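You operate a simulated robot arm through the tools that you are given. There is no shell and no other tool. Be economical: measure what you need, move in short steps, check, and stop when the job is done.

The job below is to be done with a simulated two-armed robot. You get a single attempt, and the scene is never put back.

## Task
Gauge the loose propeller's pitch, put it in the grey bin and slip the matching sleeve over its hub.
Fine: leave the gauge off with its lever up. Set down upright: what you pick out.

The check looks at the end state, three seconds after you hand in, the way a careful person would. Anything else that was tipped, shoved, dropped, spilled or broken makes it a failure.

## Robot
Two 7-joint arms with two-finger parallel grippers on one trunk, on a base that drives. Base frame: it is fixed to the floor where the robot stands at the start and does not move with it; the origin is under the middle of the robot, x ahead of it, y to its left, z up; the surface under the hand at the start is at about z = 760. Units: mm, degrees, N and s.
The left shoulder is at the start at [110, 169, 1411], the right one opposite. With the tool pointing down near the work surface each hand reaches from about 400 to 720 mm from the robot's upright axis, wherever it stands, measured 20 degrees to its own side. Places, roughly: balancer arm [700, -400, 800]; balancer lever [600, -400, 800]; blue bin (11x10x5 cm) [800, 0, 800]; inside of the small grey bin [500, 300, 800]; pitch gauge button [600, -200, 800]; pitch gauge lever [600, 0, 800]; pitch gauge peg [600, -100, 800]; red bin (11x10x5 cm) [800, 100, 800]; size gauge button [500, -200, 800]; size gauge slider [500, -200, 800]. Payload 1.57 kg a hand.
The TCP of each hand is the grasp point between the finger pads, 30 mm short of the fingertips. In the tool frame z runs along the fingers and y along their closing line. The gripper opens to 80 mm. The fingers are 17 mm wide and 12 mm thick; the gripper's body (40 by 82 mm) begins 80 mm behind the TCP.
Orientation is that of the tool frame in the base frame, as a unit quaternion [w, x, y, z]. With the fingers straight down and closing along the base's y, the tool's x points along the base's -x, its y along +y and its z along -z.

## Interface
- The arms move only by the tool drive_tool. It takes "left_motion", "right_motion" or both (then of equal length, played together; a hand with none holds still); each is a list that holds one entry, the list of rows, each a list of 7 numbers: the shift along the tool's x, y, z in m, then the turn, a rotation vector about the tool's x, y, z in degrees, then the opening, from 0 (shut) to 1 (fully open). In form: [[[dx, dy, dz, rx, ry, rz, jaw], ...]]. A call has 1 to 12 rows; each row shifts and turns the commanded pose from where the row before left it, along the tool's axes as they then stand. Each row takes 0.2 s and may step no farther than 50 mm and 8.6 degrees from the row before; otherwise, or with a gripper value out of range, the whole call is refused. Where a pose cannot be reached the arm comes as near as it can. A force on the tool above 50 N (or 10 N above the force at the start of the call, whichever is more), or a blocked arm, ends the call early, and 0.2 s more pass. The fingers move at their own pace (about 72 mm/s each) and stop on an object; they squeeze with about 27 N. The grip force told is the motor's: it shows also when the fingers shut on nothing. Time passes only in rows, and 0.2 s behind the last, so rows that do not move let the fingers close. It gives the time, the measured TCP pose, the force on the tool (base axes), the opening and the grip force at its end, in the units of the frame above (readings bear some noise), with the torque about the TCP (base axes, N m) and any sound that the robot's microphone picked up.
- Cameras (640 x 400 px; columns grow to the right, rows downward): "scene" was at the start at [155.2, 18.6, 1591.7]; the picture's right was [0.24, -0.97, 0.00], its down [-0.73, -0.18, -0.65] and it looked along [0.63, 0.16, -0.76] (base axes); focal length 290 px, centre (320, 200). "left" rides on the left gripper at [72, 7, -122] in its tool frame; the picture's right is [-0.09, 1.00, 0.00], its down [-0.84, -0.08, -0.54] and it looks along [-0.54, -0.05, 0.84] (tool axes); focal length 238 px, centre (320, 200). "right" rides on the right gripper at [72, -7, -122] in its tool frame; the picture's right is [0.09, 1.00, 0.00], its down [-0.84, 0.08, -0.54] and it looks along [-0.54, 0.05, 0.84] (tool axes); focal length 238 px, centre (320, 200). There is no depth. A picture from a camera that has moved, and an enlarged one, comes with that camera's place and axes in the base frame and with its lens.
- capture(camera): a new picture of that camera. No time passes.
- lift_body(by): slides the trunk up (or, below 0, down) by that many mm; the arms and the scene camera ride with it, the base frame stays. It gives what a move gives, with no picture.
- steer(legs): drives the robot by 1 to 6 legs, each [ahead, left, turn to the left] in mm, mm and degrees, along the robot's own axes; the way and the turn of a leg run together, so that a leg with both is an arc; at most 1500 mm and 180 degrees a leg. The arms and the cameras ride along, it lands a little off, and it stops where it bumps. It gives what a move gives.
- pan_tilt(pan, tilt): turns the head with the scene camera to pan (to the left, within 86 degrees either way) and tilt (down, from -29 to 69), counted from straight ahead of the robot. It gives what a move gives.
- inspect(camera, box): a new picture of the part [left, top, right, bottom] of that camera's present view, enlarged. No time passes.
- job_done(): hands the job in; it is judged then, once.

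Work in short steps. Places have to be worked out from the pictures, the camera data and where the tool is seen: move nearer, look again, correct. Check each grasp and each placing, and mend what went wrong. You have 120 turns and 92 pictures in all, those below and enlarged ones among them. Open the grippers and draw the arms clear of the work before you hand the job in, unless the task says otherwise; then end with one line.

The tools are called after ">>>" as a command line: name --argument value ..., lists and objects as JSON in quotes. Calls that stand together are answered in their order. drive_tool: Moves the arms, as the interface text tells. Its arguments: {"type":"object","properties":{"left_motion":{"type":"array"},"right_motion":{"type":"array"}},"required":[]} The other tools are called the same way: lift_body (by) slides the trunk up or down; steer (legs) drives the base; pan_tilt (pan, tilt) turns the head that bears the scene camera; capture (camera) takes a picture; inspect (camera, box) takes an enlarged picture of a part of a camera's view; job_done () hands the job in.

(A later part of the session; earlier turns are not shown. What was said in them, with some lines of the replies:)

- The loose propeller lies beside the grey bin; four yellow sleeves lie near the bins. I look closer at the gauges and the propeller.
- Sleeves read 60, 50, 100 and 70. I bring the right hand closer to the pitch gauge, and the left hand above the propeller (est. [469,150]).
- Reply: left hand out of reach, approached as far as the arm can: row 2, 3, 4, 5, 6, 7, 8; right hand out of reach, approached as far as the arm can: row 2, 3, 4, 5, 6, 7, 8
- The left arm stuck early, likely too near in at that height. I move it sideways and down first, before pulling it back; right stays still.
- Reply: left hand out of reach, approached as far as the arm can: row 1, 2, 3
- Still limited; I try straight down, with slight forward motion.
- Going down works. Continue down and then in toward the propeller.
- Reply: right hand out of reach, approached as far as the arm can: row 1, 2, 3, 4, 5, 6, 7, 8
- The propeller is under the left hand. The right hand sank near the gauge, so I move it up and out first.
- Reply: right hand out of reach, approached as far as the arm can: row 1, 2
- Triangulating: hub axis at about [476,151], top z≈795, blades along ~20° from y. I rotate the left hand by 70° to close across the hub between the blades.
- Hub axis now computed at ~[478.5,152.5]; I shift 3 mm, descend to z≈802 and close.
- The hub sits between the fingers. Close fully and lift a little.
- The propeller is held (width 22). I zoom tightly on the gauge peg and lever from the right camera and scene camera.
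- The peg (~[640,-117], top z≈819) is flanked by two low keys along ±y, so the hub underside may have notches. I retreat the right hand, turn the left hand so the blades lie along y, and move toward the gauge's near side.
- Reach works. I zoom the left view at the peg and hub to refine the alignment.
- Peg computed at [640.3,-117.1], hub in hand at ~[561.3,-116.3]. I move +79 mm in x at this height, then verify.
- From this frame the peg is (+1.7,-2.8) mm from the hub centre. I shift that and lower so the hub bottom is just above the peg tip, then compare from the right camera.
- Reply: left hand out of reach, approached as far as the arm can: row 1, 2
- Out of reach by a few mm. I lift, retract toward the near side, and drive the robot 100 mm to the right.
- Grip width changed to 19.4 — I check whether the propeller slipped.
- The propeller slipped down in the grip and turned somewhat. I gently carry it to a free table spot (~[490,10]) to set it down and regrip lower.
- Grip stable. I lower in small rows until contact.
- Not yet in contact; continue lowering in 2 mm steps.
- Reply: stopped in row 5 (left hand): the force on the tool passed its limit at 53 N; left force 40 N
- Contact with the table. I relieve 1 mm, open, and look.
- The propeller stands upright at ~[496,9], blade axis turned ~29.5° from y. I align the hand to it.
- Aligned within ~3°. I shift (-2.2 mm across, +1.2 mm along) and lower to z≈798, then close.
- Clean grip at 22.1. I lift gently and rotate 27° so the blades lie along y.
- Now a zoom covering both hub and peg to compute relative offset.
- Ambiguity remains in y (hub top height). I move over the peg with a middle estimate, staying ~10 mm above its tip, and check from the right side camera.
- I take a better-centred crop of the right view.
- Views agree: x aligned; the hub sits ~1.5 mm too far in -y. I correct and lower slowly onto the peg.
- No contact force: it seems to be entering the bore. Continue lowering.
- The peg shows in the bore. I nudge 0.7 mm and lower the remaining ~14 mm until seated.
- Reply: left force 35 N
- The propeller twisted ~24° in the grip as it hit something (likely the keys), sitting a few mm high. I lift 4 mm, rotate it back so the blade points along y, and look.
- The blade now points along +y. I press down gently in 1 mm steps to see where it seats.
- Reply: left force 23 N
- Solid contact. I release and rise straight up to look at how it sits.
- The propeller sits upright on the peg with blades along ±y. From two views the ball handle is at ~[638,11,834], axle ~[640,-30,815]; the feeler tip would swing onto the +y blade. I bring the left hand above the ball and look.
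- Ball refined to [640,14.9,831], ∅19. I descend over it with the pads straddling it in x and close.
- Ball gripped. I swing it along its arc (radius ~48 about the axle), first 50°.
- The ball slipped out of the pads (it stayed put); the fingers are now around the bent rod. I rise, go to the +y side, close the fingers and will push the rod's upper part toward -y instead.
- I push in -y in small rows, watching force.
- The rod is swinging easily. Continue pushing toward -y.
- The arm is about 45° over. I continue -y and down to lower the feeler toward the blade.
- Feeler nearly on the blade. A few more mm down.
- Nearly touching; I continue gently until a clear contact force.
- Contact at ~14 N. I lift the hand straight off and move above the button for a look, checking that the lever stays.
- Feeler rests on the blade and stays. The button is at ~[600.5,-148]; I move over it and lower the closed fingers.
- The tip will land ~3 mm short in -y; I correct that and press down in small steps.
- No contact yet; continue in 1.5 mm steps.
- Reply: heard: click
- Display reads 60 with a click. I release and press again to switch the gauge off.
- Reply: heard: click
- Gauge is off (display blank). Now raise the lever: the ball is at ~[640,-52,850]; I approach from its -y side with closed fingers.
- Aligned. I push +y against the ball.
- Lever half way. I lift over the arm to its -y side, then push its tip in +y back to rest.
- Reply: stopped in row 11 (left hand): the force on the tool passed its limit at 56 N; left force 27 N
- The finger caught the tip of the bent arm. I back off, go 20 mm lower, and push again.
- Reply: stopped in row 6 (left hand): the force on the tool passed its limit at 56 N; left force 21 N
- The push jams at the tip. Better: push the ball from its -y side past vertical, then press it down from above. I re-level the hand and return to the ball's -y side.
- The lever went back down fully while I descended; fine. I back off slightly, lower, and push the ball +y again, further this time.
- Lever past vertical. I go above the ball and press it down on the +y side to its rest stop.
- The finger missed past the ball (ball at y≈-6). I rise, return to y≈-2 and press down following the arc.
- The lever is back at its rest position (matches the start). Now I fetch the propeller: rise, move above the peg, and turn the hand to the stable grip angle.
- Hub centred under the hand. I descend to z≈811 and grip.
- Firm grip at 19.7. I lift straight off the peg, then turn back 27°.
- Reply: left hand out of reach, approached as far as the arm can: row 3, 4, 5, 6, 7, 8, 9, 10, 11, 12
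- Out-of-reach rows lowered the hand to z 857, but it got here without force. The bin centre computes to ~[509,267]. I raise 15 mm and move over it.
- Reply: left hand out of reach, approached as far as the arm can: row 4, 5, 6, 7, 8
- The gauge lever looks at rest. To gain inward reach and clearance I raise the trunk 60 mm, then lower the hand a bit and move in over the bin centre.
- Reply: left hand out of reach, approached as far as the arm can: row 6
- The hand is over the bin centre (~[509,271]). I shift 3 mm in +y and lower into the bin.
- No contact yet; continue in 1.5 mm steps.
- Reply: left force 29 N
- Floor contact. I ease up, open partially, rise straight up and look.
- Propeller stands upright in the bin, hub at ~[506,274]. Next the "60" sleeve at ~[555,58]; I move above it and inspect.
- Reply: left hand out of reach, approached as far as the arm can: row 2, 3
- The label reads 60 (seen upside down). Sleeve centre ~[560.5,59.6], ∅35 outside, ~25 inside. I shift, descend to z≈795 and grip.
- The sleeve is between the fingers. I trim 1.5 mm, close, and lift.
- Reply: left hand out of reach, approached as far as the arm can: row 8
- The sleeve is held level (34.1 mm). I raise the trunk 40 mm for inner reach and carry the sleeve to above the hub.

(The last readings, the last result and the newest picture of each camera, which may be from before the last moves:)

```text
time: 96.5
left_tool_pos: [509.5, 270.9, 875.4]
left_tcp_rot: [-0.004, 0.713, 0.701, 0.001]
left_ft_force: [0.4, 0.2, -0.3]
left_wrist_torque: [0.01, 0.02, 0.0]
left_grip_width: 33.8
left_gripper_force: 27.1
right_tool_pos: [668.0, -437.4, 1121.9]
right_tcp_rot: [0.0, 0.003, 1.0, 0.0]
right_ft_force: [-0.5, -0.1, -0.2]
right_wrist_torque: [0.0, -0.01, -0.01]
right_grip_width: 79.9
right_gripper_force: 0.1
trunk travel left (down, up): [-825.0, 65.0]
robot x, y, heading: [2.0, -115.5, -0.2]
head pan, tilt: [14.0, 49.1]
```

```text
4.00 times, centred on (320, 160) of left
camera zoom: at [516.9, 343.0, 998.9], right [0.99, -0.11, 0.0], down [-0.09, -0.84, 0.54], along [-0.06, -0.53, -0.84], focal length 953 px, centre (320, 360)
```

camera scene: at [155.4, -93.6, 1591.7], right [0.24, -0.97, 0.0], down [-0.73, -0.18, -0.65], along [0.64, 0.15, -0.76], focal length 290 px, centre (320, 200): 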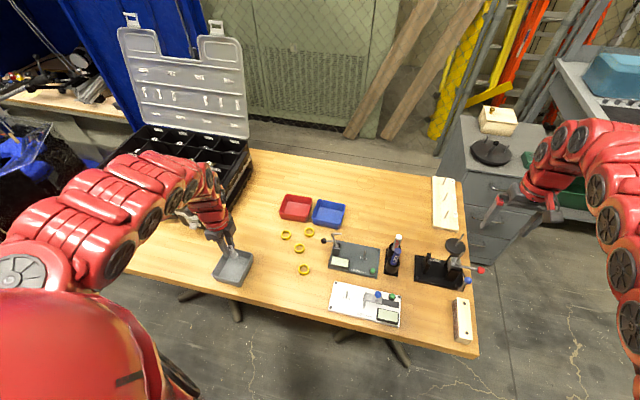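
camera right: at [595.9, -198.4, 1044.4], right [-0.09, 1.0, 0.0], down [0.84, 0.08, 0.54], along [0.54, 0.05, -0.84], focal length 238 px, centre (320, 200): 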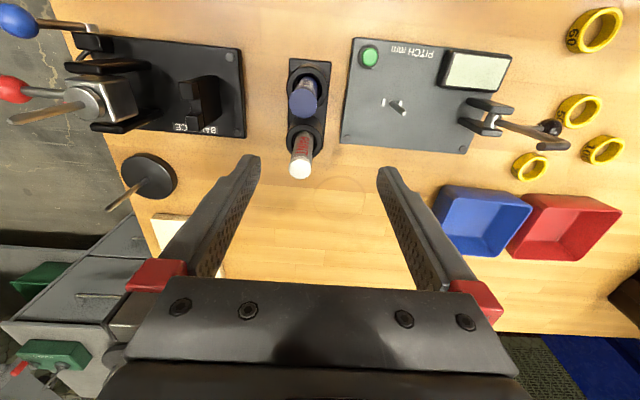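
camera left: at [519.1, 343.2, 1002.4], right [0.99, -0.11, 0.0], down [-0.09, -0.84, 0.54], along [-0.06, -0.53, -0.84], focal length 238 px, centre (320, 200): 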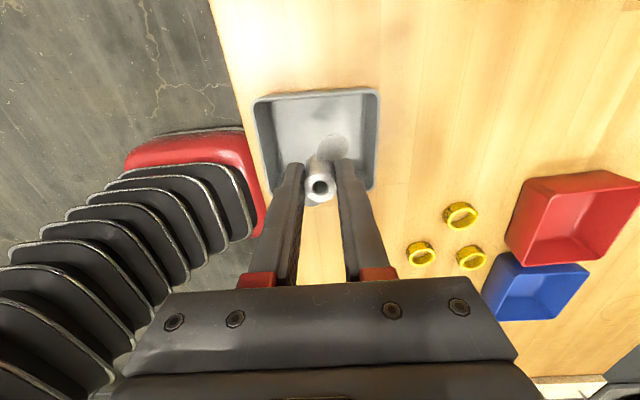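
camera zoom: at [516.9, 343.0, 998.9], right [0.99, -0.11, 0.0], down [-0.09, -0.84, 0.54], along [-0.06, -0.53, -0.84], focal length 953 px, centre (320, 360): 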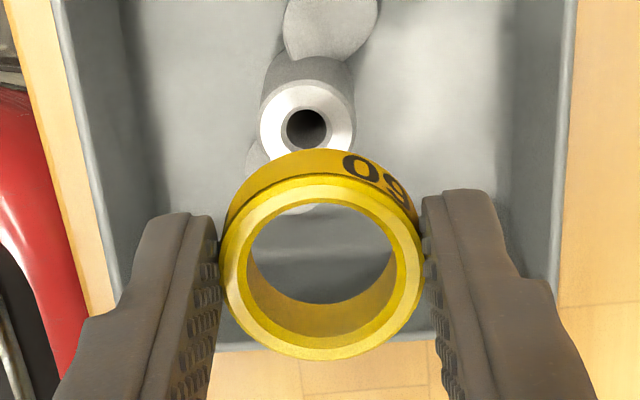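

Sleeve needs (-3.2,+2.6) mm to be over the hub. I shift and lower to ~5 mm above the hub top, then recheck.

>>> drive_tool --left_motion '[[[0.0026, -0.0032, 0.01, 0, 0, 0, 0.25], [0, 0, 0.015, 0, 0, 0, 0.25], [0, 0, 0.012, 0, 0, 0, 0.25], [0, 0, 0.005, 0, 0, 0, 0.25]]]'

>>> inspect --camera "left" --box '[256, 120, 384, 200]'

```text
time: 97.5
left_tool_pos: [506.2, 273.3, 834.3]
left_tcp_rot: [-0.004, 0.712, 0.702, 0.001]
left_ft_force: [-0.9, -0.5, 0.1]
left_wrist_torque: [-0.01, 0.01, 0.0]
left_grip_width: 33.9
left_gripper_force: 26.6
right_tool_pos: [667.8, -437.0, 1123.7]
right_tcp_rot: [0.0, 0.003, 1.0, 0.0]
right_ft_force: [0.6, 0.1, -0.1]
right_wrist_torque: [-0.01, -0.01, 0.0]
right_grip_width: 79.9
right_gripper_force: 0.1
trunk travel left (down, up): [-825.0, 65.0]
robot x, y, heading: [-1.8, -110.2, -0.1]
head pan, tilt: [14.0, 49.1]
```

```text
5.00 times, centred on (320, 160) of left
camera zoom: at [513.7, 345.8, 957.4], right [0.99, -0.11, 0.0], down [-0.09, -0.84, 0.54], along [-0.06, -0.53, -0.84], focal length 1192 px, centre (320, 400)
```

zoom: 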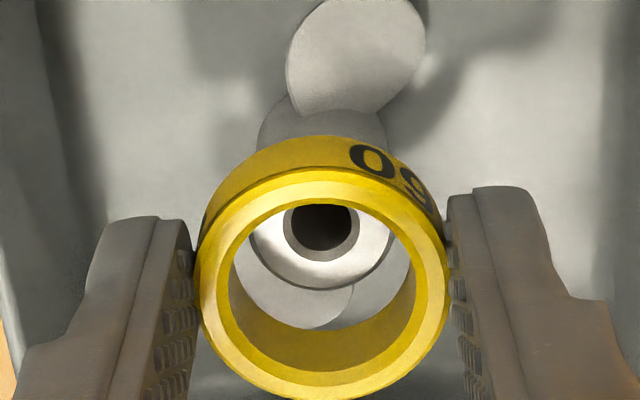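

Hub is seen through the sleeve; residual offset about (-0.3,-1.2) mm. I correct and lower gently.

>>> drive_tool --left_motion '[[[-0.0012, -0.0003, 0.003, 0, 0, 0, 0.25], [0, 0, 0.003, 0, 0, 0, 0.25], [0, 0, 0.002, 0, 0, 0, 0.25], [0, 0, 0.002, 0, 0, 0, 0.25], [0, 0, 0.002, 0, 0, 0, 0.25]]]'

```text
time: 98.7
left_tool_pos: [506.7, 272.1, 820.3]
left_tcp_rot: [-0.004, 0.712, 0.702, -0.001]
left_ft_force: [0.3, 0.3, -0.3]
left_wrist_torque: [0.01, -0.01, 0.01]
left_grip_width: 34.0
left_gripper_force: 27.1
right_tool_pos: [668.1, -437.3, 1121.4]
right_tcp_rot: [0.001, 0.003, 1.0, 0.0]
right_ft_force: [0.7, 0.5, -0.1]
right_wrist_torque: [0.0, -0.01, 0.01]
right_grip_width: 80.1
right_gripper_force: 0.0
trunk travel left (down, up): [-825.0, 65.0]
robot x, y, heading: [4.2, -114.6, -0.2]
head pan, tilt: [14.0, 49.1]
```

No force with the sleeve bottom below the hub top — it is engaging. Continue down.

>>> drive_tool --left_motion '[[[0, 0, 0.0015, 0, 0, 0, 0.25], [0, 0, 0.0015, 0, 0, 0, 0.25], [0, 0, 0.0015, 0, 0, 0, 0.25], [0, 0, 0.0015, 0, 0, 0, 0.25]]]'

>>> inspect --camera "left" --box '[256, 120, 384, 200]'

```text
time: 99.7
left_tool_pos: [505.0, 272.8, 815.3]
left_tcp_rot: [-0.002, 0.712, 0.702, 0.001]
left_ft_force: [-0.3, 0.8, 0.7]
left_wrist_torque: [0.01, -0.02, -0.01]
left_grip_width: 33.9
left_gripper_force: 27.3
right_tool_pos: [667.3, -437.5, 1122.0]
right_tcp_rot: [0.0, 0.003, 1.0, 0.0]
right_ft_force: [0.9, 0.4, 0.1]
right_wrist_torque: [0.01, 0.02, -0.03]
right_grip_width: 80.1
right_gripper_force: 0.0
trunk travel left (down, up): [-825.0, 65.0]
robot x, y, heading: [-1.7, -110.3, -0.2]
head pan, tilt: [14.0, 49.1]
```

```text
5.00 times, centred on (320, 160) of left
camera zoom: at [513.1, 344.5, 938.9], right [0.99, -0.11, 0.0], down [-0.09, -0.84, 0.54], along [-0.06, -0.53, -0.84], focal length 1192 px, centre (320, 400)
```

zoom: 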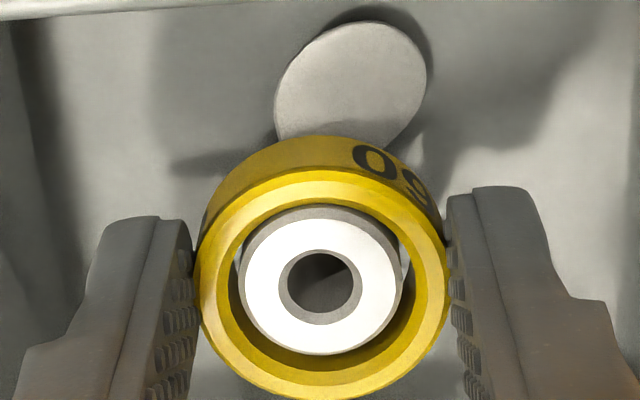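

Sleeve is concentric around the hub. I lower until it meets the blades.

>>> drive_tool --left_motion '[[[0, 0, 0.0015, 0, 0, 0, 0.25], [0, 0, 0.0015, 0, 0, 0, 0.25], [0, 0, 0.0015, 0, 0, 0, 0.25], [0, 0, 0.001, 0, 0, 0, 0.25]]]'

```text
time: 100.7
left_tool_pos: [506.2, 271.9, 809.0]
left_tcp_rot: [-0.004, 0.713, 0.701, 0.0]
left_ft_force: [-1.8, -1.0, 9.8]
left_wrist_torque: [-0.05, 0.05, -0.02]
left_grip_width: 30.6
left_gripper_force: 27.3
right_tool_pos: [667.5, -438.1, 1121.8]
right_tcp_rot: [0.0, 0.003, 1.0, 0.0]
right_ft_force: [0.7, -0.1, 0.3]
right_wrist_torque: [0.03, -0.01, 0.03]
right_grip_width: 80.1
right_gripper_force: 0.0
trunk travel left (down, up): [-825.0, 65.0]
robot x, y, heading: [1.4, -112.4, -0.1]
head pan, tilt: [14.0, 49.1]
```

Contact (10 N). I release and rise straight up, then look.

>>> drive_tool --left_motion '[[[0, 0, -0.001, 0, 0, 0, 0.3], [0, 0, 0, 0, 0, 0, 0.6], [0, 0, 0, 0, 0, 0, 0.6], [0, 0, -0.025, 0, 0, 0, 0.6], [0, 0, -0.035, 0, 0, 0, 0.6]]]'

>>> inspect --camera "left" --box '[240, 80, 400, 180]'

```text
time: 101.9
left_tool_pos: [506.0, 270.6, 873.2]
left_tcp_rot: [-0.004, 0.713, 0.702, 0.002]
left_ft_force: [0.1, -0.2, 0.1]
left_wrist_torque: [0.02, 0.0, -0.05]
left_grip_width: 48.3
left_gripper_force: 0.1
right_tool_pos: [666.5, -438.0, 1123.3]
right_tcp_rot: [0.0, 0.003, 1.0, 0.0]
right_ft_force: [-0.1, 0.1, -0.6]
right_wrist_torque: [0.01, -0.03, -0.02]
right_grip_width: 79.8
right_gripper_force: 0.1
trunk travel left (down, up): [-825.0, 65.0]
robot x, y, heading: [1.5, -115.9, -0.5]
head pan, tilt: [14.0, 49.1]
```

```text
4.00 times, centred on (320, 130) of left
camera zoom: at [513.4, 342.7, 995.3], right [0.99, -0.11, 0.0], down [-0.09, -0.84, 0.54], along [-0.06, -0.53, -0.84], focal length 953 px, centre (320, 480)
```

zoom: 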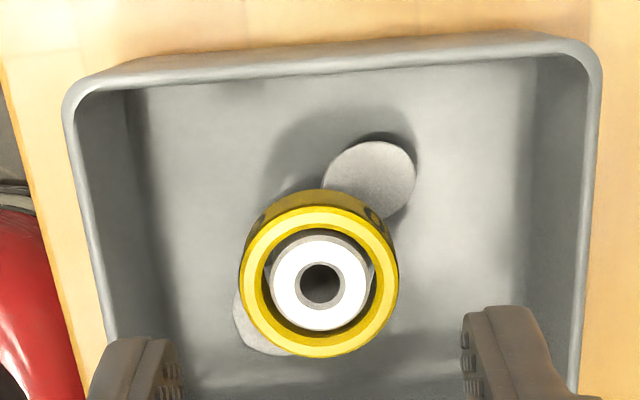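

The sleeve sits level around the hub in the bin. I withdraw the arm upward and check the whole scene.

>>> drive_tool --left_motion '[[[0, 0.01, -0.03, 0, 0, 0, 0.6], [0.01, 0.025, -0.035, 0, 0, 0, 0.8], [0.015, 0.03, -0.035, 0, 0, 0, 1], [0.015, 0.03, -0.035, 0, 0, 0, 1], [0.02, 0.03, -0.03, 0, 0, 0, 1]]]'

>>> inspect --camera "scene" --box '[190, 180, 430, 330]'

```text
time: 103.1
left_tool_pos: [632.9, 329.4, 1036.8]
left_tcp_rot: [-0.004, 0.712, 0.702, 0.001]
left_ft_force: [0.3, -0.3, 0.2]
left_wrist_torque: [-0.05, 0.01, 0.01]
left_grip_width: 79.8
left_gripper_force: 0.2
right_tool_pos: [669.4, -436.8, 1121.6]
right_tcp_rot: [0.0, 0.003, 1.0, 0.0]
right_ft_force: [-0.3, 0.7, -0.3]
right_wrist_torque: [-0.01, 0.05, -0.02]
right_grip_width: 79.6
right_gripper_force: 0.1
trunk travel left (down, up): [-825.0, 65.0]
robot x, y, heading: [0.8, -115.5, -0.2]
head pan, tilt: [14.0, 49.1]
```

```text
2.67 times, centred on (310, 255) of scene
camera zoom: at [156.7, -93.5, 1691.5], right [0.24, -0.97, 0.0], down [-0.74, -0.18, -0.65], along [0.64, 0.16, -0.76], focal length 773 px, centre (347, 53)
```

zoom: 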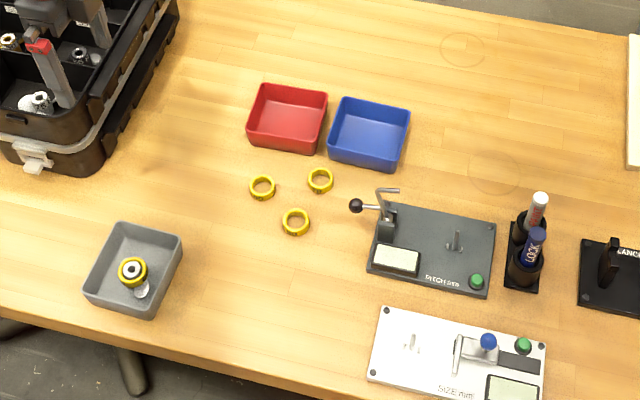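

Everything is in place: propeller and sleeve in the grey bin, gauge off with its arm raised, nothing else disturbed, arms clear. I hand in.

>>> job_done

```text
The job is handed in.
```

The propeller's pitch gauged at 60 mm; it stands upright in the grey bin with the 60 sleeve over its hub, and the pitch gauge is off with its lever back where it started, which I took as "up".
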